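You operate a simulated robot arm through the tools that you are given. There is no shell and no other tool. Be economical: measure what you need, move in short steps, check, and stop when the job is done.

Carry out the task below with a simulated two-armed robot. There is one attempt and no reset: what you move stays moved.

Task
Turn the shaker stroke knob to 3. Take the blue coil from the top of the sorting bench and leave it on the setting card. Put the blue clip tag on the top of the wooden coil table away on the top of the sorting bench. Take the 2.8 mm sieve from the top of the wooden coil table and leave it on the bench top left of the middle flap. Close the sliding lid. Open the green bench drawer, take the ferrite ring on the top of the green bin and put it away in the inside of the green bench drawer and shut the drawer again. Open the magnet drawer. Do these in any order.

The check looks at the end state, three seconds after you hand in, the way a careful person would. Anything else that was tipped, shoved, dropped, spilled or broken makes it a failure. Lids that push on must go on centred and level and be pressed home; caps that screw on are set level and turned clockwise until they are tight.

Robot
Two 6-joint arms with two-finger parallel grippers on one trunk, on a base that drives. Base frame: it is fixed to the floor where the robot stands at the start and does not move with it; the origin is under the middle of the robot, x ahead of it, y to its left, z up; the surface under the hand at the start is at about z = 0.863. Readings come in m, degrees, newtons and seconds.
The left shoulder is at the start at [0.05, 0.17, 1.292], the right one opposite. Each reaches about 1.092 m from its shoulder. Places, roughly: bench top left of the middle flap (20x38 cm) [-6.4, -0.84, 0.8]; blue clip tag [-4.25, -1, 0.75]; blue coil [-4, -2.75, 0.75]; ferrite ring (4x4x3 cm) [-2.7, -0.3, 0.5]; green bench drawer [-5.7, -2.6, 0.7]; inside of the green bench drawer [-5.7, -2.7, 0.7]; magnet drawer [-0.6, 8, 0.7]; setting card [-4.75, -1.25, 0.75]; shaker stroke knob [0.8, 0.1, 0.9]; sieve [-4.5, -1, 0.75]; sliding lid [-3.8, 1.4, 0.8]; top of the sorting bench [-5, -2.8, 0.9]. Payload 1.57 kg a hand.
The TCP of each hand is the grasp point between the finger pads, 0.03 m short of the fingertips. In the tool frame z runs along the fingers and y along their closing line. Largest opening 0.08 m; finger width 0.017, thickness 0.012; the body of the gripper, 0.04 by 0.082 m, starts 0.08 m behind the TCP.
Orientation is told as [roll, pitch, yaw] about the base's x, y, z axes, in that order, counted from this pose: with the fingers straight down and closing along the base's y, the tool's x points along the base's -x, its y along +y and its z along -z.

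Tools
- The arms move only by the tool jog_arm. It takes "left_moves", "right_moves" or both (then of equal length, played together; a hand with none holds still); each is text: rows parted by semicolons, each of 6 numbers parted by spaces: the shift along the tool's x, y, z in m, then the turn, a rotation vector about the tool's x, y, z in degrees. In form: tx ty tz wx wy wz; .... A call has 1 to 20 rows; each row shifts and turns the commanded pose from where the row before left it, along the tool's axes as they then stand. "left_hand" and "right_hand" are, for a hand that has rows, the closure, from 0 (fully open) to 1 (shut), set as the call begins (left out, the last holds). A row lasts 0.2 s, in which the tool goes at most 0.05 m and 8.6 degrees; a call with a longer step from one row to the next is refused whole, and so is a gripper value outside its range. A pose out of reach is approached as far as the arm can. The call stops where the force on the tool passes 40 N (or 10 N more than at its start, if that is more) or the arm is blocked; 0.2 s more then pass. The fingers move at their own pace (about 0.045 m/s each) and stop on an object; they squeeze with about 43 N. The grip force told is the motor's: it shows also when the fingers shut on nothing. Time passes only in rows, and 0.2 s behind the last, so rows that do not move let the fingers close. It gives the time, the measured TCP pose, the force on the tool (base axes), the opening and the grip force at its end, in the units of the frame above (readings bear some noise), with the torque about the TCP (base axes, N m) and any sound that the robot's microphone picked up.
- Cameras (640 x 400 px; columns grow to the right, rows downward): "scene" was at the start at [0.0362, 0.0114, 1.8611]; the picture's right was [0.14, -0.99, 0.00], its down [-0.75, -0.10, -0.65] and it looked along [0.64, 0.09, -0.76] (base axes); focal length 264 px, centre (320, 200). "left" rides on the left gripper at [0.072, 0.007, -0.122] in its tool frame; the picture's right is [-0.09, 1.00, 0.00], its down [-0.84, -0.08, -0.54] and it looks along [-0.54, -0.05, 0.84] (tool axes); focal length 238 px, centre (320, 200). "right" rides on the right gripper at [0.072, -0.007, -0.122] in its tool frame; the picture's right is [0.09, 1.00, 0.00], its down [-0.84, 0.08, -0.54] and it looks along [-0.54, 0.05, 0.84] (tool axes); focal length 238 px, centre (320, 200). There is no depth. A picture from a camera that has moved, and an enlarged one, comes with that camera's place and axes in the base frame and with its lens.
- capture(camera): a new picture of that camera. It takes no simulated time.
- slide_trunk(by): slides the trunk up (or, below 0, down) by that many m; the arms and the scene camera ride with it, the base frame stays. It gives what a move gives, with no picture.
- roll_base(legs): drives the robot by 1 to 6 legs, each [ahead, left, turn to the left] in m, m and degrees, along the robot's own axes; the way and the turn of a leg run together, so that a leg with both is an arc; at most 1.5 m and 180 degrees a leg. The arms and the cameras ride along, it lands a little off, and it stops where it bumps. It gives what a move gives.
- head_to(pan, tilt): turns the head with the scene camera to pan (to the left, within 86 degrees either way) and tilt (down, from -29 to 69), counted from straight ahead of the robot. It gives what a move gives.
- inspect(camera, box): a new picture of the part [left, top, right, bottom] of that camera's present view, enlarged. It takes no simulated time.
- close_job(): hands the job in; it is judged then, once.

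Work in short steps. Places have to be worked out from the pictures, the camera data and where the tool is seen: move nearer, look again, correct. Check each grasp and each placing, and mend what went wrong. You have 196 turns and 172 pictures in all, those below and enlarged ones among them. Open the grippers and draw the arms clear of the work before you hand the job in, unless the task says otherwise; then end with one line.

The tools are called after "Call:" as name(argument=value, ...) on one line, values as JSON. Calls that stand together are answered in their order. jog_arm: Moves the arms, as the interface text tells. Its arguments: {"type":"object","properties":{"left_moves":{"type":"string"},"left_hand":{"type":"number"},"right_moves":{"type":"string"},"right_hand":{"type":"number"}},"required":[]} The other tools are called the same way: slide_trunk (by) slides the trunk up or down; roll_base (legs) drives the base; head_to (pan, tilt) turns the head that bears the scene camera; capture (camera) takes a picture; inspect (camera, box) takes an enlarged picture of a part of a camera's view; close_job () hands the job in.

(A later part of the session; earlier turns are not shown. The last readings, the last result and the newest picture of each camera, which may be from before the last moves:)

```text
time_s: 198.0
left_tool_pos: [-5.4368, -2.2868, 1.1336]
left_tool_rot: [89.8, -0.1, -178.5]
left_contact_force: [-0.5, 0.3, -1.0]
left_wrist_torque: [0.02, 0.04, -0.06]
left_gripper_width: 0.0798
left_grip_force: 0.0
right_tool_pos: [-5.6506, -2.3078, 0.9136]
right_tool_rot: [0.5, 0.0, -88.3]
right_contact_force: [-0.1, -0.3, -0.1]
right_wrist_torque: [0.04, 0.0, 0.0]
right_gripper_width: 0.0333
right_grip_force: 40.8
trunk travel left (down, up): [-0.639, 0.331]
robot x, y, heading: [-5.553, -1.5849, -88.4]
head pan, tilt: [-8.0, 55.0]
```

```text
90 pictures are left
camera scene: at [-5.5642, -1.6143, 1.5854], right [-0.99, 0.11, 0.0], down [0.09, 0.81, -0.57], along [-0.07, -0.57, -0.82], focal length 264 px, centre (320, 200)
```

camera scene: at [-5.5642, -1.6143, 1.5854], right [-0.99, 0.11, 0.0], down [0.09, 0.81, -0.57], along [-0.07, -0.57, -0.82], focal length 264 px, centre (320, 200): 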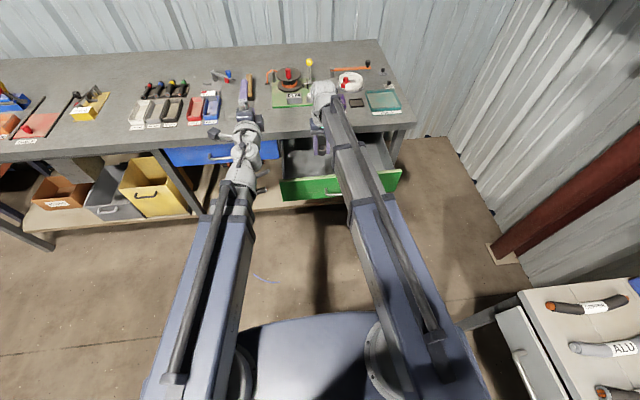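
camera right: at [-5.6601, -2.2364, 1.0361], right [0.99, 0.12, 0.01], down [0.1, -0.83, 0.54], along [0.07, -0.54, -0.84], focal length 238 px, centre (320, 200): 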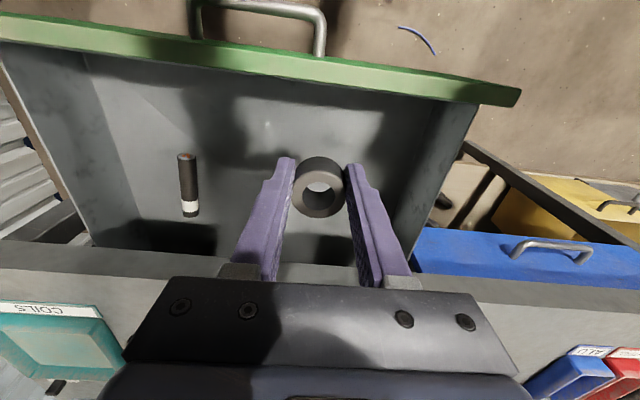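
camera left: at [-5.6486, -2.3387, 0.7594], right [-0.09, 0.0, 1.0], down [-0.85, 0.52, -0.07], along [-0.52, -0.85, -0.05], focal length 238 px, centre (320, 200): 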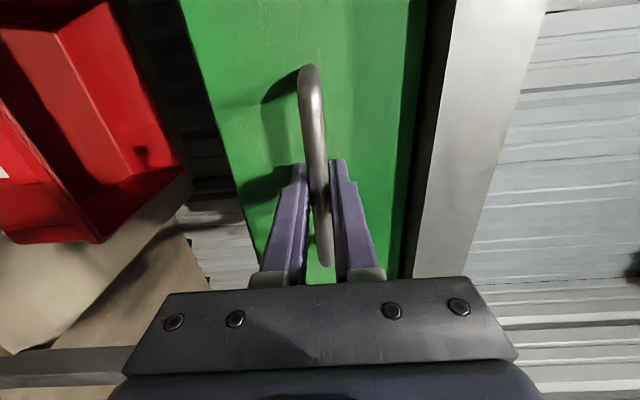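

Ring is over the open drawer with room. I lower 0.165 and check.

Call:
slide_trunk(by=-0.165)

Call:
capture(camera="right")

```text
time_s: 199.9
left_tool_pos: [-5.4364, -2.2867, 0.9686]
left_tool_rot: [89.9, -0.1, -178.5]
left_contact_force: [-0.1, 0.4, -0.8]
left_wrist_torque: [0.0, 0.01, -0.03]
left_gripper_width: 0.08
left_grip_force: 0.0
right_tool_pos: [-5.6508, -2.3088, 0.7486]
right_tool_rot: [0.4, 0.1, -88.3]
right_contact_force: [0.3, -0.3, -0.1]
right_wrist_torque: [0.01, 0.0, 0.02]
right_gripper_width: 0.0335
right_grip_force: 41.0
trunk travel left (down, up): [-0.474, 0.496]
robot x, y, heading: [-5.5526, -1.5845, -88.6]
head pan, tilt: [-8.0, 55.0]
```

```text
89 pictures are left
camera right: at [-5.6604, -2.2365, 0.8711], right [0.99, 0.12, 0.01], down [0.1, -0.83, 0.54], along [0.07, -0.54, -0.84], focal length 238 px, centre (320, 200)
```

right: 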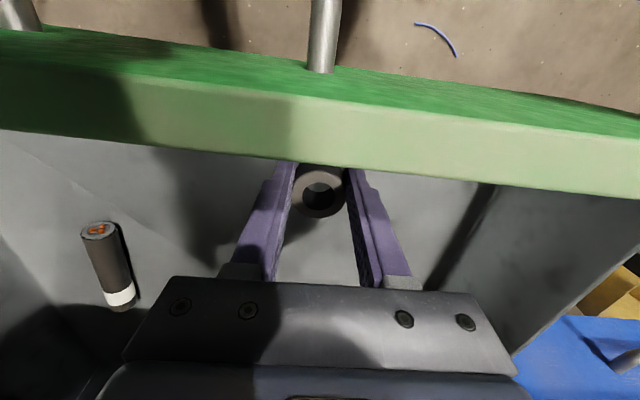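

I shift 4 cm further from the drawer front, then lower slowly until near the floor.

Call:
jog_arm(right_moves="-0.02 0 0 0 0 0;-0.02 0 0 0 0 0;0 0 0 0 0 0")

Call:
slide_trunk(by=-0.03)

Call:
capture(camera="right")

```text
time_s: 200.7
left_tool_pos: [-5.436, -2.287, 0.969]
left_tool_rot: [89.9, -0.1, -178.6]
left_contact_force: [0.1, -0.8, 0.6]
left_wrist_torque: [0.0, 0.01, -0.03]
left_gripper_width: 0.0801
left_grip_force: 0.1
right_tool_pos: [-5.6489, -2.3479, 0.7479]
right_tool_rot: [0.4, 0.0, -88.2]
right_contact_force: [0.2, -0.5, -0.2]
right_wrist_torque: [0.02, -0.02, 0.04]
right_gripper_width: 0.0329
right_grip_force: 41.1
trunk travel left (down, up): [-0.474, 0.496]
robot x, y, heading: [-5.5525, -1.5872, -88.6]
head pan, tilt: [-8.0, 55.0]
```

```text
time_s: 201.3
left_tool_pos: [-5.4354, -2.2854, 0.9477]
left_tool_rot: [90.1, -0.1, -178.4]
left_contact_force: [0.4, -0.1, 0.3]
left_wrist_torque: [-0.01, 0.0, -0.02]
left_gripper_width: 0.0799
left_grip_force: 0.1
right_tool_pos: [-5.6492, -2.3474, 0.7273]
right_tool_rot: [0.4, -0.1, -88.2]
right_contact_force: [1.8, 2.3, 31.3]
right_wrist_torque: [0.21, 0.6, -0.08]
right_gripper_width: 0.0329
right_grip_force: 41.7
trunk travel left (down, up): [-0.45, 0.52]
robot x, y, heading: [-5.5538, -1.5846, -88.7]
head pan, tilt: [-8.0, 55.0]
stopped: the force on the tool passed its limit at 94 N (the readings are from after the stop); the commanded pose is now the measured one
```

```text
88 pictures are left
camera right: at [-5.6586, -2.2753, 0.8496], right [0.99, 0.12, 0.01], down [0.1, -0.83, 0.54], along [0.07, -0.54, -0.84], focal length 238 px, centre (320, 200)
```

right: 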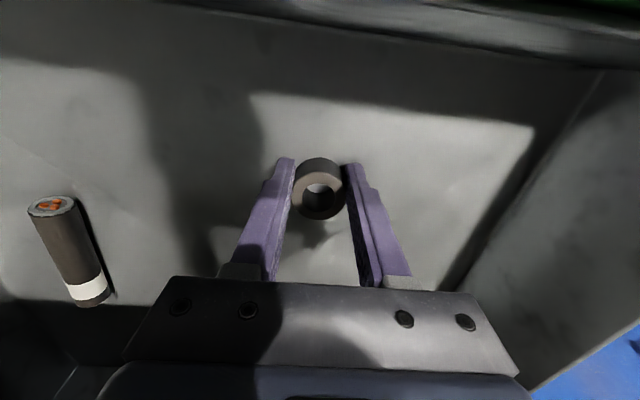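

The ring touched the drawer floor. I ease up 2 mm, release, and raise.

Call:
slide_trunk(by=0.002)

Call:
jog_arm(right_moves="0 0 0 0 0 0;0 0 0 0 0 0;0 0 0 0 0 0;0 0 0 0 0 0", right_hand=0.3)

Call:
slide_trunk(by=0.22)

Call:
capture(camera="right")

```text
time_s: 201.8
left_tool_pos: [-5.4367, -2.287, 0.9466]
left_tool_rot: [89.9, -0.1, -178.4]
left_contact_force: [0.1, 0.1, 0.1]
left_wrist_torque: [0.02, 0.0, 0.0]
left_gripper_width: 0.08
left_grip_force: 0.1
right_tool_pos: [-5.6477, -2.3485, 0.7273]
right_tool_rot: [0.4, -0.3, -88.2]
right_contact_force: [2.8, 2.5, 7.1]
right_wrist_torque: [0.12, 0.09, -0.06]
right_gripper_width: 0.0333
right_grip_force: 41.4
trunk travel left (down, up): [-0.452, 0.518]
robot x, y, heading: [-5.556, -1.5808, -88.5]
head pan, tilt: [-8.0, 55.0]
```

```text
time_s: 202.8
left_tool_pos: [-5.4371, -2.2865, 0.9475]
left_tool_rot: [90.0, -0.2, -178.5]
left_contact_force: [0.7, -0.2, 0.3]
left_wrist_torque: [0.02, 0.02, 0.02]
left_gripper_width: 0.0798
left_grip_force: 0.0
right_tool_pos: [-5.6492, -2.3498, 0.7269]
right_tool_rot: [0.3, -0.3, -88.2]
right_contact_force: [1.9, -2.0, 6.2]
right_wrist_torque: [-0.04, 0.19, 0.08]
right_gripper_width: 0.0544
right_grip_force: 0.0
trunk travel left (down, up): [-0.452, 0.518]
robot x, y, heading: [-5.5521, -1.5826, -88.3]
head pan, tilt: [-8.0, 55.0]
```

```text
time_s: 205.1
left_tool_pos: [-5.4362, -2.2871, 1.167]
left_tool_rot: [89.9, -0.1, -178.3]
left_contact_force: [-0.4, -0.2, -0.5]
left_wrist_torque: [-0.01, -0.01, -0.02]
left_gripper_width: 0.08
left_grip_force: 0.0
right_tool_pos: [-5.6486, -2.3501, 0.9482]
right_tool_rot: [0.5, -0.1, -88.2]
right_contact_force: [0.3, -0.1, 0.2]
right_wrist_torque: [0.01, 0.0, -0.02]
right_gripper_width: 0.056
right_grip_force: 0.0
trunk travel left (down, up): [-0.672, 0.298]
robot x, y, heading: [-5.5508, -1.5822, -88.4]
head pan, tilt: [-8.0, 55.0]
```

```text
87 pictures are left
camera right: at [-5.6593, -2.2774, 1.0694], right [0.99, 0.12, 0.01], down [0.1, -0.83, 0.54], along [0.07, -0.54, -0.84], focal length 238 px, centre (320, 200)
```

right: 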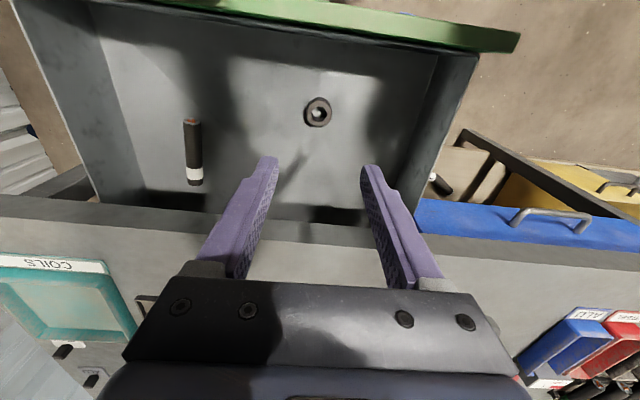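

The ring sits in the drawer. I retract the right hand, back the base 0.2 m, and line the left hand up with the handle again to push it shut.

Call:
jog_arm(right_moves="0.036 -0.0294 0 0 0 0;0.036 -0.0294 0 0 0 0;0.036 -0.0294 0 0 0 0;0.036 -0.0294 0 0 0 0;0.036 -0.0294 0 0 0 0;0.036 -0.0294 0 0 0 0;0.036 -0.0294 0 0 0 0;0.036 -0.0294 0 0 0 0;0.036 -0.0294 0 0 0 0;0.036 0 0 0 0 0;0 0 0 0 0 0", right_hand=0)

Call:
roll_base(legs=[[-0.2, 0, 0]])

Call:
jog_arm(left_moves="-0.04 0 0 0 0 0;-0.04 0 0 0 0 0;-0.04 0 0 0 0 0;-0.04 0 0 0 0 0;-0.04 0 0 0 0 0;-0.04 0 0 0 0 0;-0.04 0 0 0 0 0;0 0 0 0 0 0")

Call:
slide_trunk(by=-0.4)

Call:
capture(camera="left")

```text
time_s: 207.5
left_tool_pos: [-5.4374, -2.2873, 1.1675]
left_tool_rot: [89.9, -0.1, -178.5]
left_contact_force: [-0.2, 0.4, -0.2]
left_wrist_torque: [-0.04, -0.02, -0.01]
left_gripper_width: 0.0802
left_grip_force: 0.0
right_tool_pos: [-5.9247, -1.9982, 0.9461]
right_tool_rot: [0.4, -0.1, -88.1]
right_contact_force: [-0.2, -0.5, -1.5]
right_wrist_torque: [0.02, 0.01, -0.03]
right_gripper_width: 0.0801
right_grip_force: 0.1
right hand out of reach, approached as far as the arm can: row 9
trunk travel left (down, up): [-0.672, 0.298]
robot x, y, heading: [-5.5541, -1.5832, -88.6]
head pan, tilt: [-8.0, 55.0]
```

```text
time_s: 209.1
left_tool_pos: [-5.4425, -2.0868, 1.1667]
left_tool_rot: [90.0, -0.1, -178.5]
left_contact_force: [0.0, -0.1, 1.1]
left_wrist_torque: [-0.01, -0.01, 0.03]
left_gripper_width: 0.0798
left_grip_force: 0.0
right_tool_pos: [-5.9284, -1.7968, 0.9474]
right_tool_rot: [0.4, -0.1, -88.3]
right_contact_force: [-0.6, -0.2, -0.5]
right_wrist_torque: [-0.02, 0.02, -0.02]
right_gripper_width: 0.0801
right_grip_force: 0.0
trunk travel left (down, up): [-0.672, 0.298]
robot x, y, heading: [-5.5627, -1.3843, -88.6]
head pan, tilt: [-8.0, 55.0]
```

```text
time_s: 210.9
left_tool_pos: [-5.7222, -2.0936, 1.1675]
left_tool_rot: [90.0, 0.0, -178.6]
left_contact_force: [-0.4, -0.2, 0.7]
left_wrist_torque: [-0.01, -0.01, -0.02]
left_gripper_width: 0.0801
left_grip_force: 0.0
right_tool_pos: [-5.9294, -1.7975, 0.9475]
right_tool_rot: [0.4, -0.1, -88.3]
right_contact_force: [-0.3, -0.3, 0.0]
right_wrist_torque: [0.0, -0.01, -0.03]
right_gripper_width: 0.0798
right_grip_force: 0.1
trunk travel left (down, up): [-0.672, 0.298]
robot x, y, heading: [-5.5633, -1.3808, -88.5]
head pan, tilt: [-8.0, 55.0]
```

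```text
time_s: 214.8
left_tool_pos: [-5.7232, -2.0939, 0.7665]
left_tool_rot: [90.0, -0.1, -178.5]
left_contact_force: [0.6, 0.3, -0.3]
left_wrist_torque: [-0.02, 0.03, 0.02]
left_gripper_width: 0.08
left_grip_force: 0.0
right_tool_pos: [-5.9302, -1.7974, 0.5483]
right_tool_rot: [0.4, -0.1, -88.3]
right_contact_force: [-0.4, -0.7, 0.1]
right_wrist_torque: [-0.02, 0.02, 0.0]
right_gripper_width: 0.0801
right_grip_force: 0.1
trunk travel left (down, up): [-0.272, 0.698]
robot x, y, heading: [-5.5603, -1.3848, -88.6]
head pan, tilt: [-8.0, 55.0]
```

```text
86 pictures are left
camera left: at [-5.6536, -1.9707, 0.7741], right [-0.09, 0.0, 1.0], down [-0.85, 0.52, -0.08], along [-0.52, -0.85, -0.05], focal length 238 px, centre (320, 200)
```

left: 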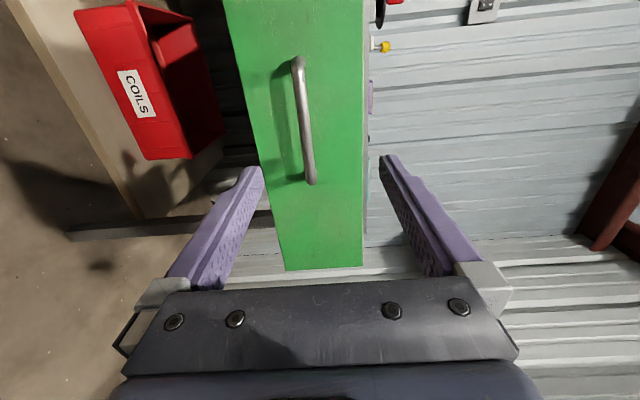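

Handle is in front; I lower 1.4 cm, advance 12 cm onto it and grip.

Call:
slide_trunk(by=-0.014)

Call:
jog_arm(left_moves="0.003 0 0.04 0 0 0;0.003 0 0.04 0 0 0;0 0 0.04 0 0 0;0 0 0 0 0 0")

Call:
jog_arm(left_moves="0 0 0 0 0 0;0 0 0 0 0 0;0 0 0 0 0 0;0 0 0 0 0 0;0 0 0 0 0 0;0 0 0 0 0 0", left_hand=1)

```text
time_s: 215.4
left_tool_pos: [-5.7228, -2.0952, 0.7522]
left_tool_rot: [90.0, -0.1, -178.4]
left_contact_force: [0.0, 0.1, -0.5]
left_wrist_torque: [-0.04, 0.02, -0.02]
left_gripper_width: 0.0798
left_grip_force: 0.0
right_tool_pos: [-5.9302, -1.7969, 0.5322]
right_tool_rot: [0.3, -0.1, -88.3]
right_contact_force: [-0.1, 0.2, 0.2]
right_wrist_torque: [-0.01, -0.04, -0.02]
right_gripper_width: 0.0801
right_grip_force: 0.0
trunk travel left (down, up): [-0.258, 0.712]
robot x, y, heading: [-5.5609, -1.3825, -88.4]
head pan, tilt: [-8.0, 55.0]
```

```text
time_s: 216.4
left_tool_pos: [-5.7134, -2.2154, 0.7523]
left_tool_rot: [89.9, -0.2, -178.4]
left_contact_force: [-0.6, 0.8, -0.2]
left_wrist_torque: [0.0, -0.01, 0.0]
left_gripper_width: 0.0798
left_grip_force: 0.0
right_tool_pos: [-5.9298, -1.7964, 0.5328]
right_tool_rot: [0.4, -0.1, -88.3]
right_contact_force: [0.1, 0.2, -0.4]
right_wrist_torque: [-0.04, 0.01, -0.02]
right_gripper_width: 0.0802
right_grip_force: 0.1
trunk travel left (down, up): [-0.258, 0.712]
robot x, y, heading: [-5.5602, -1.3809, -88.4]
head pan, tilt: [-8.0, 55.0]
```

```text
time_s: 217.8
left_tool_pos: [-5.7138, -2.2143, 0.7516]
left_tool_rot: [89.9, -0.1, -178.4]
left_contact_force: [0.3, 2.0, -8.6]
left_wrist_torque: [-0.02, -0.04, -0.11]
left_gripper_width: 0.0117
left_grip_force: 29.6
right_tool_pos: [-5.9296, -1.7966, 0.533]
right_tool_rot: [0.4, 0.0, -88.2]
right_contact_force: [0.2, -0.4, -0.1]
right_wrist_torque: [-0.03, 0.04, -0.01]
right_gripper_width: 0.0797
right_grip_force: 0.1
trunk travel left (down, up): [-0.258, 0.712]
robot x, y, heading: [-5.5608, -1.3864, -88.3]
head pan, tilt: [-8.0, 55.0]
```

Gripped again. I push the drawer shut by rolling ahead 0.27 m (it will stop on force).

Call:
roll_base(legs=[[0.235, -0.006, 0], [0.03, 0, 0]])

Call:
capture(camera="scene")

```text
time_s: 220.0
left_tool_pos: [-5.7135, -2.4633, 0.7512]
left_tool_rot: [89.9, -0.2, -178.6]
left_contact_force: [-0.4, 1.2, -5.8]
left_wrist_torque: [-0.31, -0.12, 0.12]
left_gripper_width: 0.012
left_grip_force: 28.7
right_tool_pos: [-5.9293, -2.0503, 0.5332]
right_tool_rot: [0.4, -0.1, -88.3]
right_contact_force: [0.3, 0.2, -0.1]
right_wrist_torque: [0.01, 0.03, 0.0]
right_gripper_width: 0.0799
right_grip_force: 0.0
trunk travel left (down, up): [-0.258, 0.712]
robot x, y, heading: [-5.5583, -1.6361, -88.5]
head pan, tilt: [-8.0, 55.0]
stopped in leg 2: the force on the tool passed its limit at 126 N (the readings are from after the stop); the commanded pose is now the measured one
```

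```text
85 pictures are left
camera scene: at [-5.569, -1.6679, 1.205], right [-0.99, 0.11, 0.0], down [0.09, 0.81, -0.57], along [-0.07, -0.57, -0.82], focal length 264 px, centre (320, 200)
```

scene: 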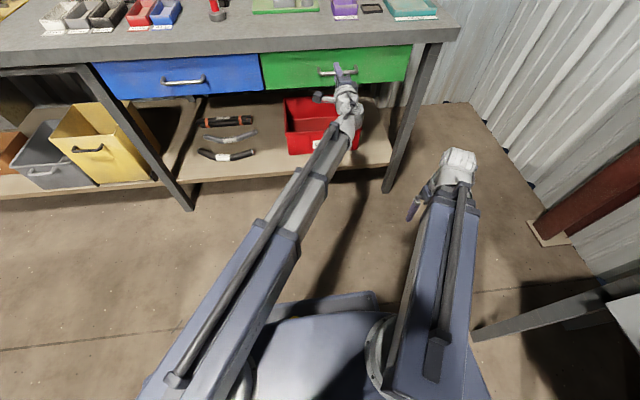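

Drawer shut (TCP back at y −2.463). I release, back off, raise the trunk and restore the left hand to fingers-down.

Call:
jog_arm(left_moves="0 0 0 0 0 0;0 0 0 0 0 0;0 0 0 0 0 0;0 0 0 0 0 0;0 0 -0.04 0 0 0;0 0 -0.04 0 0 0;0 0 -0.04 0 0 0;0 0 -0.04 0 0 0;0 0 0 0 0 0", left_hand=0)

Call:
slide_trunk(by=0.4)

Call:
slide_trunk(by=0.31)

Call:
jog_arm(left_moves="0.03 0 0 0 0 -8.2;0.03 0 0 0 0 -8.2;0.03 0 0 0 0 -8.2;0.03 0 0 0 0 -8.2;0.03 0 0 0 0 -8.2;0.03 0 0 0 0 -8.2;0 0 0 0 0 -8.2;0 0 0 0 0 -8.2;0 0 0 0 0 -8.2;0 0 0 0 0 -8.2;0 0 0 0 0 -8;0 0 0 0 8.3 0;0 0 0 0 8.3 0;0 0 0 0 8.3 0;0 0 0 0 8.3 0;0 0 0 0 8.3 0;0 0 0 0 8.3 0")

Call:
jog_arm(left_moves="0 0 0 0 8.1 0;0 0 0 0 8.1 0;0 0 0 0 8 0;0 0 0 0 8 0;0 0 0 0 8 0;0 0 0 0 0 0")

```text
time_s: 222.0
left_tool_pos: [-5.7153, -2.3037, 0.7526]
left_tool_rot: [89.9, -0.3, -178.7]
left_contact_force: [-0.4, 0.3, 0.5]
left_wrist_torque: [-0.02, 0.0, 0.0]
left_gripper_width: 0.0799
left_grip_force: 0.0
right_tool_pos: [-5.9295, -2.0494, 0.5329]
right_tool_rot: [0.5, -0.1, -88.3]
right_contact_force: [-0.4, 1.1, -0.4]
right_wrist_torque: [-0.02, -0.02, 0.02]
right_gripper_width: 0.08
right_grip_force: 0.0
trunk travel left (down, up): [-0.258, 0.712]
robot x, y, heading: [-5.5586, -1.6345, -88.3]
head pan, tilt: [-8.0, 55.0]
```

```text
time_s: 225.8
left_tool_pos: [-5.7156, -2.3037, 1.1524]
left_tool_rot: [89.8, -0.2, -178.5]
left_contact_force: [-0.1, 0.4, -0.1]
left_wrist_torque: [-0.04, 0.01, 0.0]
left_gripper_width: 0.0798
left_grip_force: 0.0
right_tool_pos: [-5.9293, -2.0509, 0.9331]
right_tool_rot: [0.4, -0.1, -88.3]
right_contact_force: [0.4, -0.7, -0.5]
right_wrist_torque: [0.0, 0.0, 0.02]
right_gripper_width: 0.0799
right_grip_force: 0.2
trunk travel left (down, up): [-0.658, 0.312]
robot x, y, heading: [-5.5588, -1.6337, -88.7]
head pan, tilt: [-8.0, 55.0]
```

```text
time_s: 228.9
left_tool_pos: [-5.7178, -2.3037, 1.4613]
left_tool_rot: [89.9, -0.1, -178.6]
left_contact_force: [-0.3, -0.2, 0.2]
left_wrist_torque: [0.05, 0.04, 0.02]
left_gripper_width: 0.0801
left_grip_force: 0.0
right_tool_pos: [-5.9287, -2.0493, 1.2416]
right_tool_rot: [0.3, -0.2, -88.3]
right_contact_force: [-0.4, 0.4, -0.1]
right_wrist_torque: [-0.02, 0.0, 0.05]
right_gripper_width: 0.08
right_grip_force: 0.1
trunk travel left (down, up): [-0.968, 0.002]
robot x, y, heading: [-5.5561, -1.6394, -88.7]
head pan, tilt: [-8.0, 55.0]
```

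```text
time_s: 232.5
left_tool_pos: [-5.5543, -2.3003, 1.2941]
left_tool_rot: [-0.3, -40.0, -88.5]
left_contact_force: [-0.3, 0.2, 0.2]
left_wrist_torque: [-0.01, 0.02, -0.02]
left_gripper_width: 0.0799
left_grip_force: 0.0
left hand out of reach, approached as far as the arm can: row 2, 3, 4, 5, 6, 12, 13, 14, 15, 16, 17
right_tool_pos: [-5.9308, -2.0504, 1.2436]
right_tool_rot: [0.4, -0.1, -88.3]
right_contact_force: [0.3, 0.5, 0.7]
right_wrist_torque: [-0.01, 0.0, 0.0]
right_gripper_width: 0.0798
right_grip_force: 0.0
trunk travel left (down, up): [-0.968, 0.002]
robot x, y, heading: [-5.5598, -1.6376, -88.6]
head pan, tilt: [-8.0, 55.0]
```

```text
time_s: 233.9
left_tool_pos: [-5.5543, -2.3007, 1.243]
left_tool_rot: [-0.2, 0.2, -88.6]
left_contact_force: [-0.3, -1.0, 0.0]
left_wrist_torque: [-0.03, 0.0, 0.01]
left_gripper_width: 0.0799
left_grip_force: 0.1
left hand out of reach, approached as far as the arm can: row 1, 2, 3, 4
right_tool_pos: [-5.9286, -2.049, 1.2421]
right_tool_rot: [0.4, -0.1, -88.3]
right_contact_force: [0.0, 0.1, 0.1]
right_wrist_torque: [0.02, 0.01, 0.06]
right_gripper_width: 0.0802
right_grip_force: 0.0
trunk travel left (down, up): [-0.968, 0.002]
robot x, y, heading: [-5.5574, -1.6346, -88.7]
head pan, tilt: [-8.0, 55.0]
```

I pull the left hand back and roll left along the corridor to face the blue coil.

Call:
jog_arm(left_moves="0.04 0.02 0 0 0 0;0.04 0.02 0 0 0 0;0.04 0.02 0 0 0 0;0.04 0.02 0 0 0 0;0 0 0 0 0 0")

Call:
roll_base(legs=[[0.25, 0.7, 0], [0, 0.7, 0]])

Call:
head_to(pan=8, tilt=50)

Call:
capture(camera="scene")

Call:
capture(camera="left")

```text
time_s: 235.1
left_tool_pos: [-5.4766, -2.1385, 1.2421]
left_tool_rot: [-0.2, 0.1, -88.6]
left_contact_force: [0.2, 0.6, -0.2]
left_wrist_torque: [0.03, -0.01, 0.0]
left_gripper_width: 0.0798
left_grip_force: 0.1
left hand out of reach, approached as far as the arm can: row 4
right_tool_pos: [-5.9299, -2.0506, 1.2432]
right_tool_rot: [0.4, -0.1, -88.3]
right_contact_force: [-0.6, -0.2, -0.2]
right_wrist_torque: [0.02, 0.02, 0.01]
right_gripper_width: 0.0801
right_grip_force: 0.0
trunk travel left (down, up): [-0.968, 0.002]
robot x, y, heading: [-5.5575, -1.6358, -88.4]
head pan, tilt: [-8.0, 55.0]
```

```text
time_s: 242.5
left_tool_pos: [-4.0738, -2.3471, 1.2431]
left_tool_rot: [-0.2, 0.1, -88.1]
left_contact_force: [0.1, -0.2, -0.4]
left_wrist_torque: [0.03, 0.0, 0.0]
left_gripper_width: 0.08
left_grip_force: 0.1
right_tool_pos: [-4.5253, -2.2626, 1.2423]
right_tool_rot: [0.3, -0.2, -87.9]
right_contact_force: [-0.2, 0.1, -0.5]
right_wrist_torque: [-0.01, 0.03, -0.01]
right_gripper_width: 0.0802
right_grip_force: 0.1
trunk travel left (down, up): [-0.968, 0.002]
robot x, y, heading: [-4.1578, -1.8442, -87.9]
head pan, tilt: [-8.0, 55.0]
```

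```text
time_s: 243.3
left_tool_pos: [-4.0739, -2.3466, 1.2424]
left_tool_rot: [-0.1, 0.1, -88.1]
left_contact_force: [0.0, 0.0, -0.5]
left_wrist_torque: [-0.01, -0.01, -0.03]
left_gripper_width: 0.0799
left_grip_force: 0.1
right_tool_pos: [-4.5262, -2.2628, 1.2428]
right_tool_rot: [0.5, -0.1, -87.8]
right_contact_force: [0.2, -0.1, -1.1]
right_wrist_torque: [-0.03, 0.02, -0.03]
right_gripper_width: 0.0801
right_grip_force: 0.0
trunk travel left (down, up): [-0.968, 0.002]
robot x, y, heading: [-4.157, -1.8452, -88.0]
head pan, tilt: [8.0, 50.0]
```

```text
84 pictures are left
camera scene: at [-4.1476, -1.8809, 1.9215], right [-0.99, -0.17, 0.0], down [-0.13, 0.75, -0.64], along [0.11, -0.63, -0.77], focal length 264 px, centre (320, 200)
```

scene: 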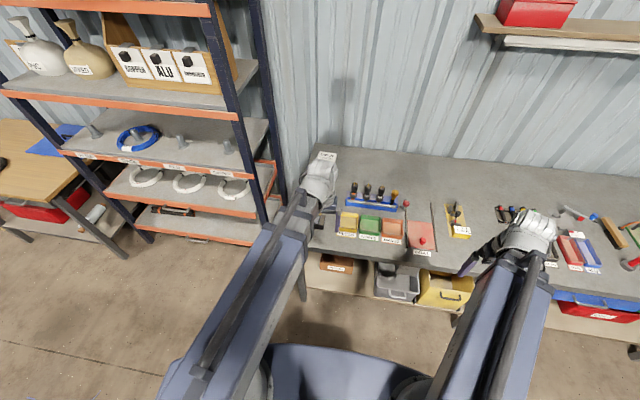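

```text
83 pictures are left
camera left: at [-4.0687, -2.2744, 1.3657], right [1.0, -0.06, 0.0], down [-0.05, -0.84, 0.54], along [-0.03, -0.54, -0.84], focal length 238 px, centre (320, 200)
```

left: 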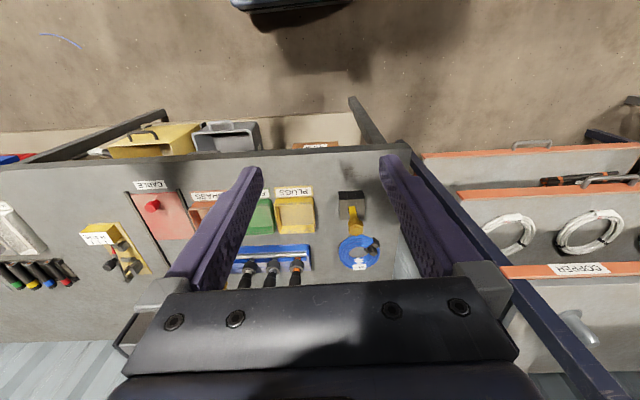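

The blue coil is visible ahead of the left hand. I zoom.

Call:
inspect(camera="left", box=[300, 170, 430, 280])

```text
3.64 times, centred on (365, 225) of left
camera zoom: at [-4.0687, -2.2744, 1.3657], right [1.0, -0.06, 0.0], down [-0.05, -0.84, 0.54], along [-0.03, -0.54, -0.84], focal length 867 px, centre (156, 109)
```

zoom: 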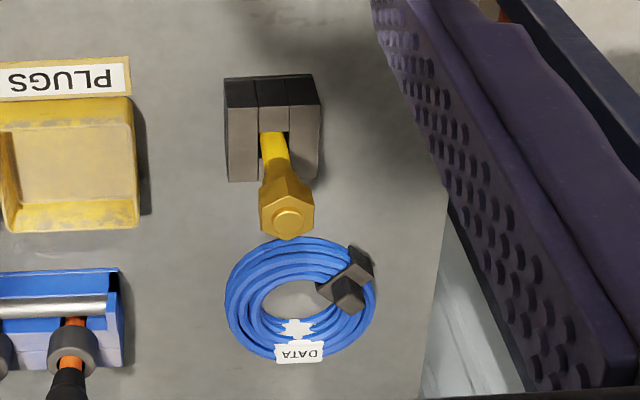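

The coil (OD ≈ 0.12) is centred near (−3.986, −2.761). I will pinch its −x wall; I roll ahead 12 cm and move the left hand above (−4.03, −2.761) with a narrowed opening.

Call:
roll_base(legs=[[0.12, 0, 0]])

Call:
jog_arm(left_moves="-0.037 0.004 0 0 0 0;-0.037 0.004 0 0 0 0;-0.037 0.004 0 0 0 0;-0.037 0.004 0 0 0 0;-0.037 0.004 0 0 0 0;-0.037 0.004 0 0 0 0;-0.037 0.004 0 0 0 0;-0.036 0.002 0 0 0 0;0 0 0 0 0 0", left_hand=0.4)

Call:
slide_trunk(by=-0.2)

Call:
capture(camera="left")

Call:
capture(camera="scene")

```text
time_s: 244.6
left_tool_pos: [-4.0686, -2.4676, 1.2416]
left_tool_rot: [-0.2, 0.2, -88.1]
left_contact_force: [-0.3, 0.0, 0.4]
left_wrist_torque: [0.03, -0.04, 0.02]
left_gripper_width: 0.0801
left_grip_force: 0.0
right_tool_pos: [-4.5212, -2.3836, 1.2428]
right_tool_rot: [0.4, -0.1, -87.8]
right_contact_force: [-1.1, 0.5, 0.1]
right_wrist_torque: [0.01, -0.02, -0.01]
right_gripper_width: 0.0797
right_grip_force: 0.0
trunk travel left (down, up): [-0.968, 0.002]
robot x, y, heading: [-4.1506, -1.9664, -87.8]
head pan, tilt: [8.0, 50.0]
```

```text
time_s: 246.6
left_tool_pos: [-4.0284, -2.7589, 1.2437]
left_tool_rot: [-0.2, 0.1, -88.1]
left_contact_force: [0.2, -0.7, -0.5]
left_wrist_torque: [0.01, 0.01, -0.02]
left_gripper_width: 0.0481
left_grip_force: 0.1
right_tool_pos: [-4.521, -2.3823, 1.2428]
right_tool_rot: [0.3, -0.1, -87.8]
right_contact_force: [0.0, 0.5, 0.8]
right_wrist_torque: [0.01, 0.02, 0.04]
right_gripper_width: 0.0797
right_grip_force: 0.0
trunk travel left (down, up): [-0.968, 0.002]
robot x, y, heading: [-4.1531, -1.9671, -88.0]
head pan, tilt: [8.0, 50.0]
```

```text
time_s: 248.7
left_tool_pos: [-4.0282, -2.7593, 1.0432]
left_tool_rot: [-0.3, 0.1, -88.1]
left_contact_force: [0.5, 0.6, 0.4]
left_wrist_torque: [0.0, 0.01, -0.03]
left_gripper_width: 0.0481
left_grip_force: 0.1
right_tool_pos: [-4.5205, -2.3818, 1.0428]
right_tool_rot: [0.4, -0.1, -87.8]
right_contact_force: [0.7, -0.2, -0.3]
right_wrist_torque: [-0.02, 0.02, -0.01]
right_gripper_width: 0.0804
right_grip_force: 0.3
trunk travel left (down, up): [-0.768, 0.202]
robot x, y, heading: [-4.1564, -1.9642, -88.0]
head pan, tilt: [8.0, 50.0]
```

```text
81 pictures are left
camera left: at [-4.0237, -2.6882, 1.1657], right [1.0, -0.06, 0.0], down [-0.05, -0.84, 0.54], along [-0.03, -0.54, -0.84], focal length 238 px, centre (320, 200)
```

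left: 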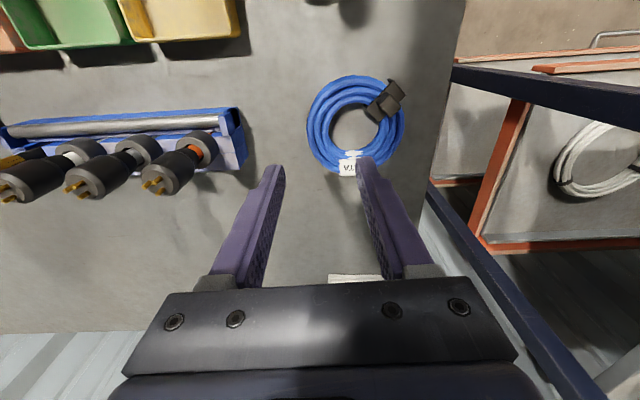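

```text
80 pictures are left
camera scene: at [-4.143, -2.0013, 1.7215], right [-0.98, -0.17, 0.0], down [-0.13, 0.75, -0.64], along [0.11, -0.63, -0.77], focal length 264 px, centre (320, 200)
```

scene: 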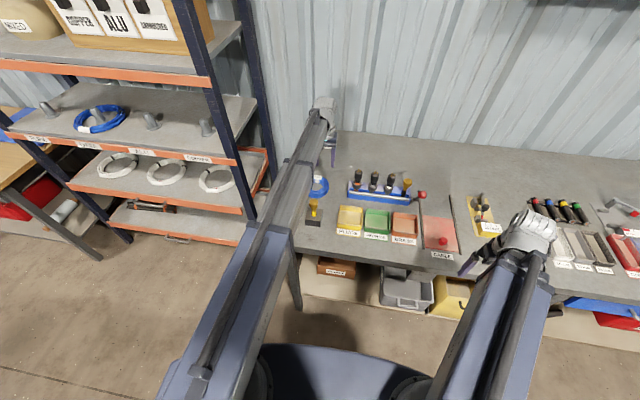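

Aligned (wall centre x≈−4.028, y≈−2.763). I shift 4 mm and lower to TCP z≈0.912.

Call:
jog_arm(left_moves="-0.004 0 0 0 0 0;0 0 0 0 0 0")

Call:
slide_trunk(by=-0.13)

Call:
capture(camera="left")

```text
time_s: 249.3
left_tool_pos: [-4.0284, -2.7633, 1.0429]
left_tool_rot: [-0.2, 0.2, -88.0]
left_contact_force: [-0.4, -0.4, -0.3]
left_wrist_torque: [0.02, 0.01, 0.0]
left_gripper_width: 0.048
left_grip_force: 0.2
right_tool_pos: [-4.5216, -2.3829, 1.0437]
right_tool_rot: [0.4, 0.0, -87.8]
right_contact_force: [0.0, 0.5, 0.4]
right_wrist_torque: [-0.02, 0.01, -0.01]
right_gripper_width: 0.08
right_grip_force: 0.0
trunk travel left (down, up): [-0.768, 0.202]
robot x, y, heading: [-4.1532, -1.9691, -88.0]
head pan, tilt: [8.0, 50.0]
```

```text
time_s: 250.9
left_tool_pos: [-4.0286, -2.7638, 0.9118]
left_tool_rot: [-0.3, 0.2, -88.0]
left_contact_force: [-0.7, -0.1, 0.4]
left_wrist_torque: [0.03, 0.0, -0.02]
left_gripper_width: 0.0481
left_grip_force: 0.0
right_tool_pos: [-4.5212, -2.3837, 0.9134]
right_tool_rot: [0.5, -0.1, -87.8]
right_contact_force: [-0.3, -1.0, -0.5]
right_wrist_torque: [0.03, 0.01, 0.0]
right_gripper_width: 0.0799
right_grip_force: 0.1
trunk travel left (down, up): [-0.638, 0.332]
robot x, y, heading: [-4.1556, -1.9662, -88.0]
head pan, tilt: [8.0, 50.0]
```

```text
79 pictures are left
camera left: at [-4.0237, -2.6923, 1.0358], right [1.0, -0.06, 0.0], down [-0.05, -0.84, 0.54], along [-0.03, -0.54, -0.84], focal length 238 px, centre (320, 200)
```

left: 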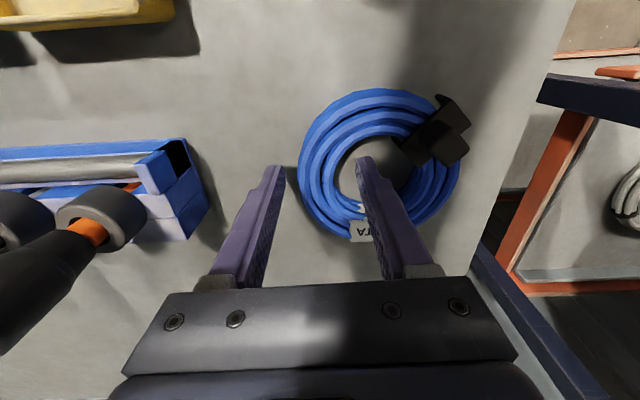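

Fingers straddle the coil's wall, one inside the hole. I lower 8 mm and close.

Call:
slide_trunk(by=-0.008)

Call:
jog_arm(left_moves="0 0 0 0 0 0;0 0 0 0 0 0;0 0 0 0 0 0;0 0 0 0 0 0;0 0 0 0 0 0", left_hand=1)

Call:
slide_trunk(by=0.04)

Call:
capture(camera="left")

```text
time_s: 251.5
left_tool_pos: [-4.029, -2.7646, 0.9048]
left_tool_rot: [-0.2, 0.2, -88.1]
left_contact_force: [0.0, 1.1, -0.7]
left_wrist_torque: [0.01, -0.01, -0.01]
left_gripper_width: 0.048
left_grip_force: 0.0
right_tool_pos: [-4.5215, -2.3827, 0.9044]
right_tool_rot: [0.4, -0.1, -87.8]
right_contact_force: [-0.1, 1.0, -0.2]
right_wrist_torque: [0.0, 0.01, 0.0]
right_gripper_width: 0.0798
right_grip_force: 0.0
trunk travel left (down, up): [-0.63, 0.34]
robot x, y, heading: [-4.1514, -1.9681, -88.1]
head pan, tilt: [8.0, 50.0]
```

```text
time_s: 252.7
left_tool_pos: [-4.0299, -2.7638, 0.9041]
left_tool_rot: [-0.3, 0.2, -88.2]
left_contact_force: [-1.4, -0.8, 0.7]
left_wrist_torque: [-0.04, 0.01, -0.04]
left_gripper_width: 0.028
left_grip_force: 38.3
right_tool_pos: [-4.5215, -2.383, 0.9049]
right_tool_rot: [0.5, -0.2, -87.8]
right_contact_force: [0.3, -0.1, -0.1]
right_wrist_torque: [-0.02, 0.03, 0.0]
right_gripper_width: 0.0801
right_grip_force: 0.1
trunk travel left (down, up): [-0.63, 0.34]
robot x, y, heading: [-4.1557, -1.9694, -88.1]
head pan, tilt: [8.0, 50.0]
```

```text
time_s: 253.5
left_tool_pos: [-4.0277, -2.7634, 0.9441]
left_tool_rot: [-0.3, 0.3, -88.1]
left_contact_force: [0.2, 0.1, -1.8]
left_wrist_torque: [0.01, 0.11, -0.01]
left_gripper_width: 0.0257
left_grip_force: 37.0
right_tool_pos: [-4.5208, -2.3823, 0.9443]
right_tool_rot: [0.5, -0.1, -87.7]
right_contact_force: [0.2, -1.0, -0.9]
right_wrist_torque: [0.03, 0.01, 0.01]
right_gripper_width: 0.0799
right_grip_force: 0.0
trunk travel left (down, up): [-0.67, 0.3]
robot x, y, heading: [-4.154, -1.9655, -88.0]
head pan, tilt: [8.0, 50.0]
```

```text
78 pictures are left
camera left: at [-4.0237, -2.6926, 1.0674], right [1.0, -0.06, 0.0], down [-0.05, -0.84, 0.54], along [-0.03, -0.54, -0.84], focal length 238 px, centre (320, 200)
```

left: 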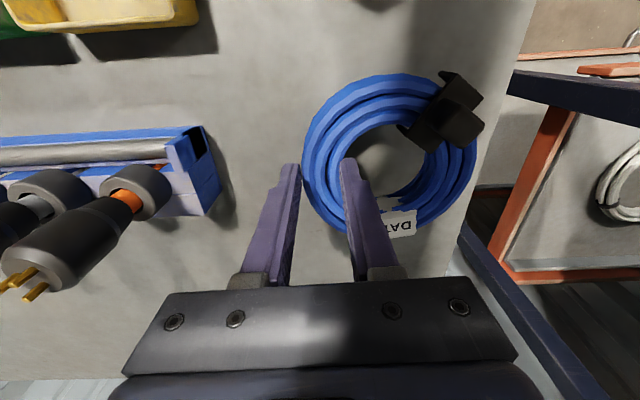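

The coil is lifted. I raise to travel height, retract, and look at it again.

Call:
slide_trunk(by=0.29)

Call:
jog_arm(left_moves="0.035 0 0 0 0 0;0.035 0 0 0 0 0;0.035 0 0 0 0 0;0.035 0 0 0 0 0;0.035 0 0 0 0 0;0.035 0 0 0 0 0;0.035 0 0 0 0 0;0.035 0 0 0 0 0;0 0 0 0 0 0")

Call:
capture(camera="left")

```text
time_s: 256.4
left_tool_pos: [-4.0299, -2.7633, 1.2348]
left_tool_rot: [-0.2, 0.2, -88.1]
left_contact_force: [0.2, -0.3, -1.9]
left_wrist_torque: [-0.02, 0.09, -0.01]
left_gripper_width: 0.0252
left_grip_force: 36.1
right_tool_pos: [-4.5214, -2.3827, 1.2364]
right_tool_rot: [0.3, -0.1, -87.9]
right_contact_force: [-0.5, 0.2, -0.3]
right_wrist_torque: [-0.01, 0.01, 0.03]
right_gripper_width: 0.0798
right_grip_force: 0.1
trunk travel left (down, up): [-0.96, 0.01]
robot x, y, heading: [-4.1564, -1.9685, -88.1]
head pan, tilt: [8.0, 50.0]
```

```text
time_s: 258.4
left_tool_pos: [-4.0372, -2.4838, 1.2351]
left_tool_rot: [-0.3, 0.1, -88.1]
left_contact_force: [0.7, 1.3, -1.9]
left_wrist_torque: [0.0, 0.1, -0.03]
left_gripper_width: 0.0252
left_grip_force: 36.9
right_tool_pos: [-4.5212, -2.3833, 1.2347]
right_tool_rot: [0.4, -0.1, -87.7]
right_contact_force: [-0.4, -0.4, 0.1]
right_wrist_torque: [0.01, 0.03, 0.02]
right_gripper_width: 0.08
right_grip_force: 0.1
trunk travel left (down, up): [-0.96, 0.01]
robot x, y, heading: [-4.1538, -1.9667, -88.0]
head pan, tilt: [8.0, 50.0]
```

```text
77 pictures are left
camera left: at [-4.0327, -2.4126, 1.3574], right [1.0, -0.06, 0.0], down [-0.05, -0.84, 0.54], along [-0.03, -0.54, -0.84], focal length 238 px, centre (320, 200)
```

left: 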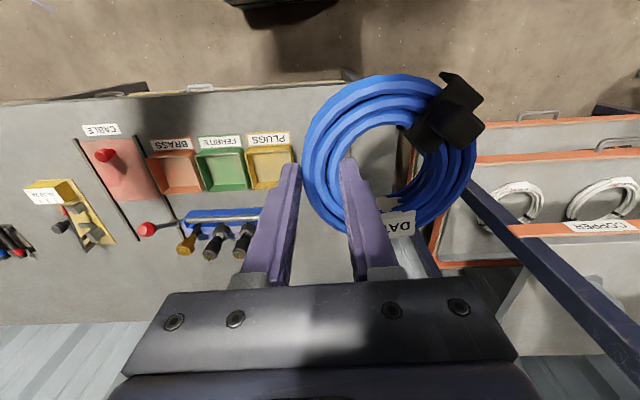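

Stable. I turn around to face the coil table (+y) and shift toward x≈−4.45.

Call:
roll_base(legs=[[0, 0, 178], [0.05, 0.3, 0]])

Call:
head_to(pan=0, tilt=55)

Call:
capture(camera="scene")

Call:
capture(camera="right")

```text
time_s: 267.8
left_tool_pos: [-4.5482, -1.3897, 1.2345]
left_tool_rot: [-0.3, 0.2, 89.3]
left_contact_force: [0.1, -0.5, -2.0]
left_wrist_torque: [0.0, -0.11, 0.0]
left_gripper_width: 0.0254
left_grip_force: 36.9
right_tool_pos: [-4.0707, -1.5118, 1.2351]
right_tool_rot: [0.3, -0.1, 89.8]
right_contact_force: [0.2, -0.2, 0.0]
right_wrist_torque: [0.0, -0.01, -0.03]
right_gripper_width: 0.0799
right_grip_force: 0.1
trunk travel left (down, up): [-0.96, 0.01]
robot x, y, heading: [-4.4536, -1.9151, 89.4]
head pan, tilt: [8.0, 50.0]
```

```text
time_s: 268.4
left_tool_pos: [-4.5489, -1.3899, 1.235]
left_tool_rot: [-0.2, 0.2, 89.4]
left_contact_force: [-0.2, 0.1, -2.1]
left_wrist_torque: [0.03, -0.11, -0.02]
left_gripper_width: 0.0258
left_grip_force: 36.8
right_tool_pos: [-4.0687, -1.5131, 1.2354]
right_tool_rot: [0.4, 0.0, 89.7]
right_contact_force: [0.0, 0.5, -0.3]
right_wrist_torque: [-0.02, 0.01, -0.03]
right_gripper_width: 0.0798
right_grip_force: 0.0
trunk travel left (down, up): [-0.96, 0.01]
robot x, y, heading: [-4.4534, -1.9077, 89.4]
head pan, tilt: [0.0, 55.0]
```

```text
76 pictures are left
camera scene: at [-4.4545, -1.88, 1.907], right [1.0, -0.01, 0.0], down [-0.01, -0.82, -0.57], along [0.0, 0.57, -0.82], focal length 264 px, centre (320, 200)
```

scene: 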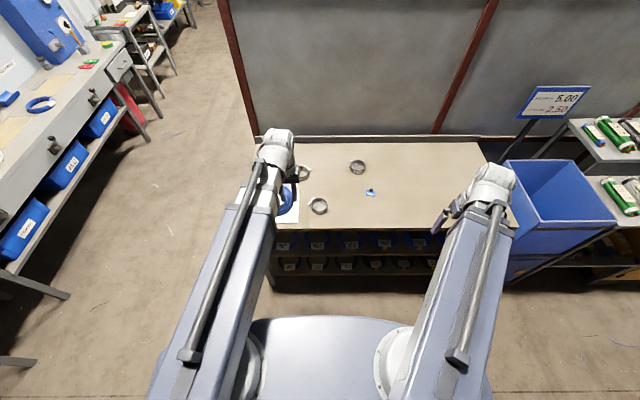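

```text
75 pictures are left
camera right: at [-4.0628, -1.5848, 1.3575], right [-1.0, -0.09, 0.01], down [-0.07, 0.84, 0.54], along [-0.05, 0.54, -0.84], focal length 238 px, centre (320, 200)
```

right: 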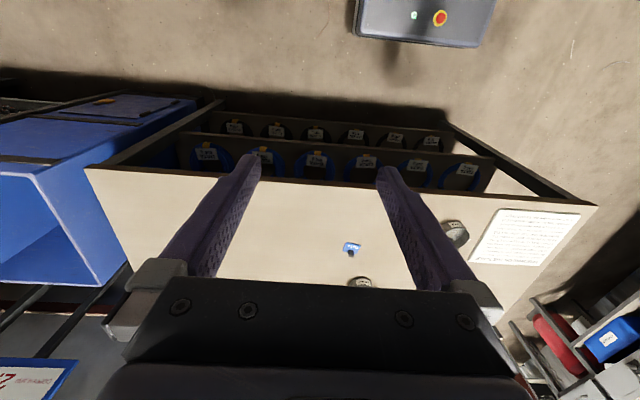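

I zoom to read the sieves' labels and see the card.

Call:
inspect(camera="scene", box=[265, 140, 405, 240])

Call:
inspect(camera="left", box=[150, 60, 490, 290])

```text
4.00 times, centred on (335, 190) of scene
camera zoom: at [-4.4545, -1.88, 1.907], right [1.0, -0.01, 0.0], down [-0.01, -0.82, -0.57], along [0.0, 0.57, -0.82], focal length 1056 px, centre (260, 240)
```

zoom: 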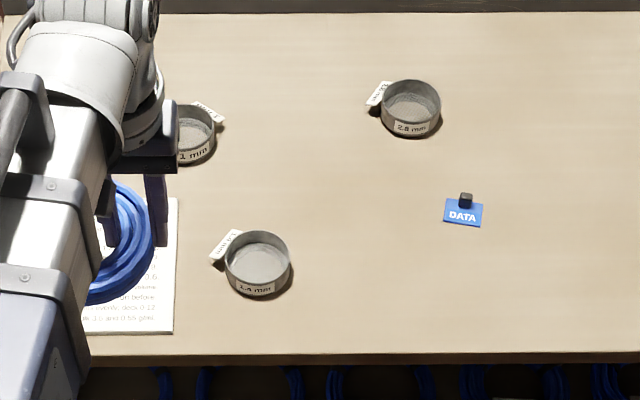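

```text
1.74 times, centred on (320, 175) of left
camera zoom: at [-4.556, -1.4624, 1.3576], right [-0.99, 0.1, 0.0], down [0.08, 0.84, 0.54], along [0.06, 0.54, -0.84], focal length 414 px, centre (320, 244)
```

zoom: 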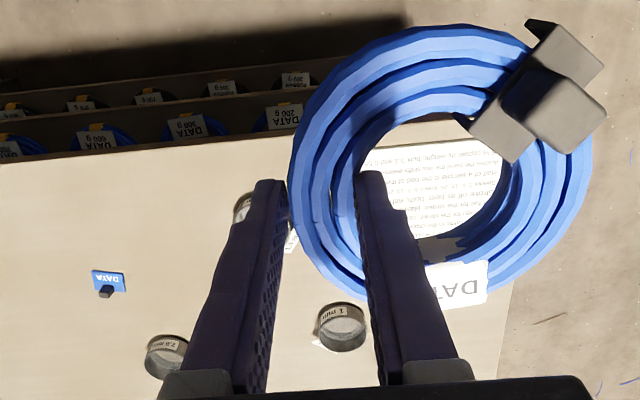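

The 2.8 mm sieve is the far-right one (≈(−4.24, −0.87)). The card spans about x −4.86…−4.57, y −1.22…−1.0. I bring the coil over its middle.

Call:
jog_arm(left_moves="-0.036 0.0136 0 0 0 0;-0.036 0.0136 0 0 0 0;-0.036 0.0136 0 0 0 0;-0.036 0.0136 0 0 0 0;-0.036 0.0136 0 0 0 0;-0.036 0.0136 0 0 0 0;-0.036 0.0136 0 0 0 0;-0.036 0.0136 0 0 0 0;0 0 0 0 0 0")

Call:
slide_trunk(by=-0.25)

Call:
capture(camera="left")

Call:
capture(camera="right")

```text
time_s: 270.4
left_tool_pos: [-4.6555, -1.1024, 1.2354]
left_tool_rot: [-0.2, 0.1, 89.4]
left_contact_force: [-0.3, 0.8, -1.5]
left_wrist_torque: [0.0, -0.07, 0.0]
left_gripper_width: 0.0256
left_grip_force: 36.9
right_tool_pos: [-4.0685, -1.5125, 1.2358]
right_tool_rot: [0.5, -0.1, 89.9]
right_contact_force: [0.4, -0.8, -0.6]
right_wrist_torque: [0.04, -0.03, -0.01]
right_gripper_width: 0.0798
right_grip_force: 0.0
trunk travel left (down, up): [-0.96, 0.01]
robot x, y, heading: [-4.4594, -1.9141, 89.7]
head pan, tilt: [0.0, 55.0]
```

```text
time_s: 273.0
left_tool_pos: [-4.6548, -1.1024, 0.9851]
left_tool_rot: [-0.2, 0.2, 89.4]
left_contact_force: [0.2, 0.1, -2.3]
left_wrist_torque: [-0.02, -0.11, 0.01]
left_gripper_width: 0.0253
left_grip_force: 36.7
right_tool_pos: [-4.0696, -1.513, 0.9855]
right_tool_rot: [0.3, -0.1, 89.8]
right_contact_force: [-0.1, 0.3, 0.2]
right_wrist_torque: [-0.03, -0.03, 0.0]
right_gripper_width: 0.08
right_grip_force: 0.0
trunk travel left (down, up): [-0.71, 0.26]
robot x, y, heading: [-4.4551, -1.9153, 89.4]
head pan, tilt: [0.0, 55.0]
```

```text
72 pictures are left
camera left: at [-4.6624, -1.1737, 1.1076], right [-0.99, 0.1, 0.0], down [0.08, 0.84, 0.54], along [0.06, 0.54, -0.84], focal length 238 px, centre (320, 200)
```

left: 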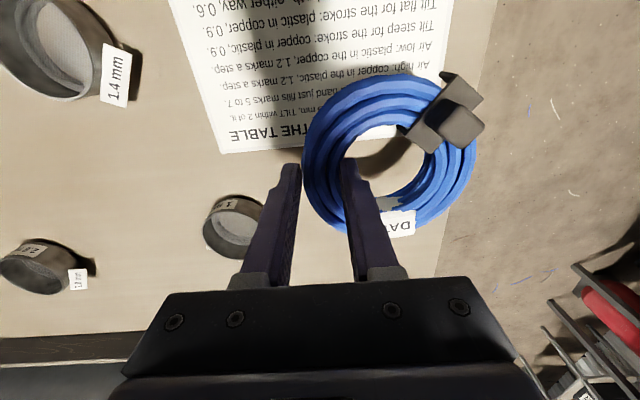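

```text
71 pictures are left
camera right: at [-4.063, -1.5848, 1.1075], right [-1.0, -0.09, 0.01], down [-0.07, 0.84, 0.54], along [-0.05, 0.54, -0.84], focal length 238 px, centre (320, 200)
```

right: 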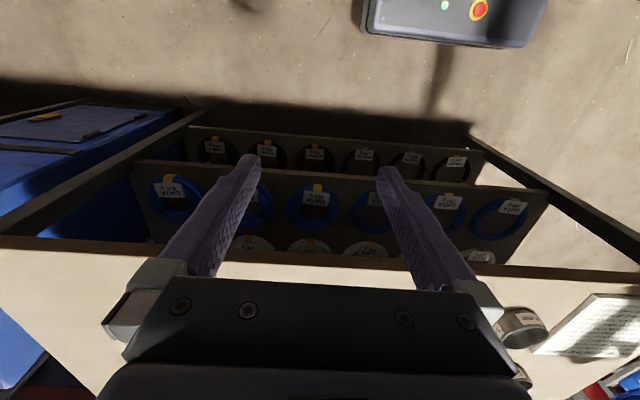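

Cross-checking gives the table top at z≈0.85 and the card at x −4.80…−4.557, y −1.275…−1.08. I shift the coil to the card's centre (−4.68, −1.18) and lower.

Call:
jog_arm(left_moves="0.035 -0.01 0 0 0 0;0.034 -0.01 0 0 0 0;0 0 0 0 0 0")

Call:
slide_trunk(by=-0.085)

Call:
capture(camera="left")

Call:
inspect(camera="scene", box=[220, 100, 380, 220])

```text
time_s: 273.8
left_tool_pos: [-4.6352, -1.1698, 0.9847]
left_tool_rot: [-0.3, 0.2, 89.4]
left_contact_force: [-0.7, -0.6, -2.7]
left_wrist_torque: [0.0, -0.1, 0.0]
left_gripper_width: 0.0252
left_grip_force: 36.4
right_tool_pos: [-4.0697, -1.5111, 0.9852]
right_tool_rot: [0.5, 0.0, 89.9]
right_contact_force: [0.3, 0.2, -0.6]
right_wrist_torque: [0.01, -0.01, 0.0]
right_gripper_width: 0.08
right_grip_force: 0.0
trunk travel left (down, up): [-0.71, 0.26]
robot x, y, heading: [-4.4551, -1.917, 89.4]
head pan, tilt: [0.0, 55.0]
```

```text
time_s: 274.8
left_tool_pos: [-4.6352, -1.1711, 0.9132]
left_tool_rot: [-0.2, 0.0, 89.5]
left_contact_force: [2.8, -5.8, 17.7]
left_wrist_torque: [0.44, 0.06, 0.3]
left_gripper_width: 0.0249
left_grip_force: 35.9
right_tool_pos: [-4.0688, -1.5133, 0.9125]
right_tool_rot: [0.4, -0.2, 89.8]
right_contact_force: [0.6, 0.2, 0.4]
right_wrist_torque: [-0.03, -0.02, -0.01]
right_gripper_width: 0.0801
right_grip_force: 0.0
trunk travel left (down, up): [-0.637, 0.333]
robot x, y, heading: [-4.4529, -1.9117, 89.6]
head pan, tilt: [0.0, 55.0]
stopped: the force on the tool passed its limit at 85 N (the readings are from after the stop); the commanded pose is now the measured one
```

```text
70 pictures are left
camera left: at [-4.6423, -1.243, 1.0351], right [-0.99, 0.1, 0.0], down [0.08, 0.84, 0.54], along [0.06, 0.54, -0.84], focal length 238 px, centre (320, 200)
```

left: 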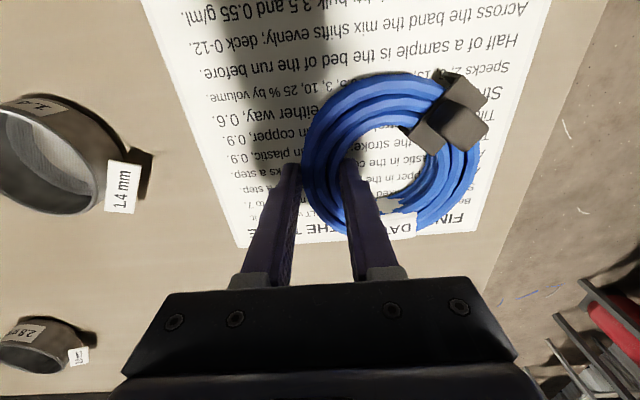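

```text
3.33 times, centred on (300, 160) of scene
camera zoom: at [-4.4542, -1.8822, 1.5835], right [1.0, -0.01, 0.0], down [-0.01, -0.82, -0.57], along [0.01, 0.57, -0.82], focal length 880 px, centre (387, 333)
```

zoom: 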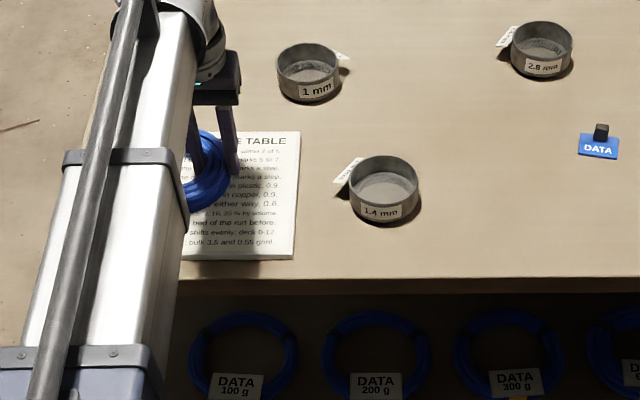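

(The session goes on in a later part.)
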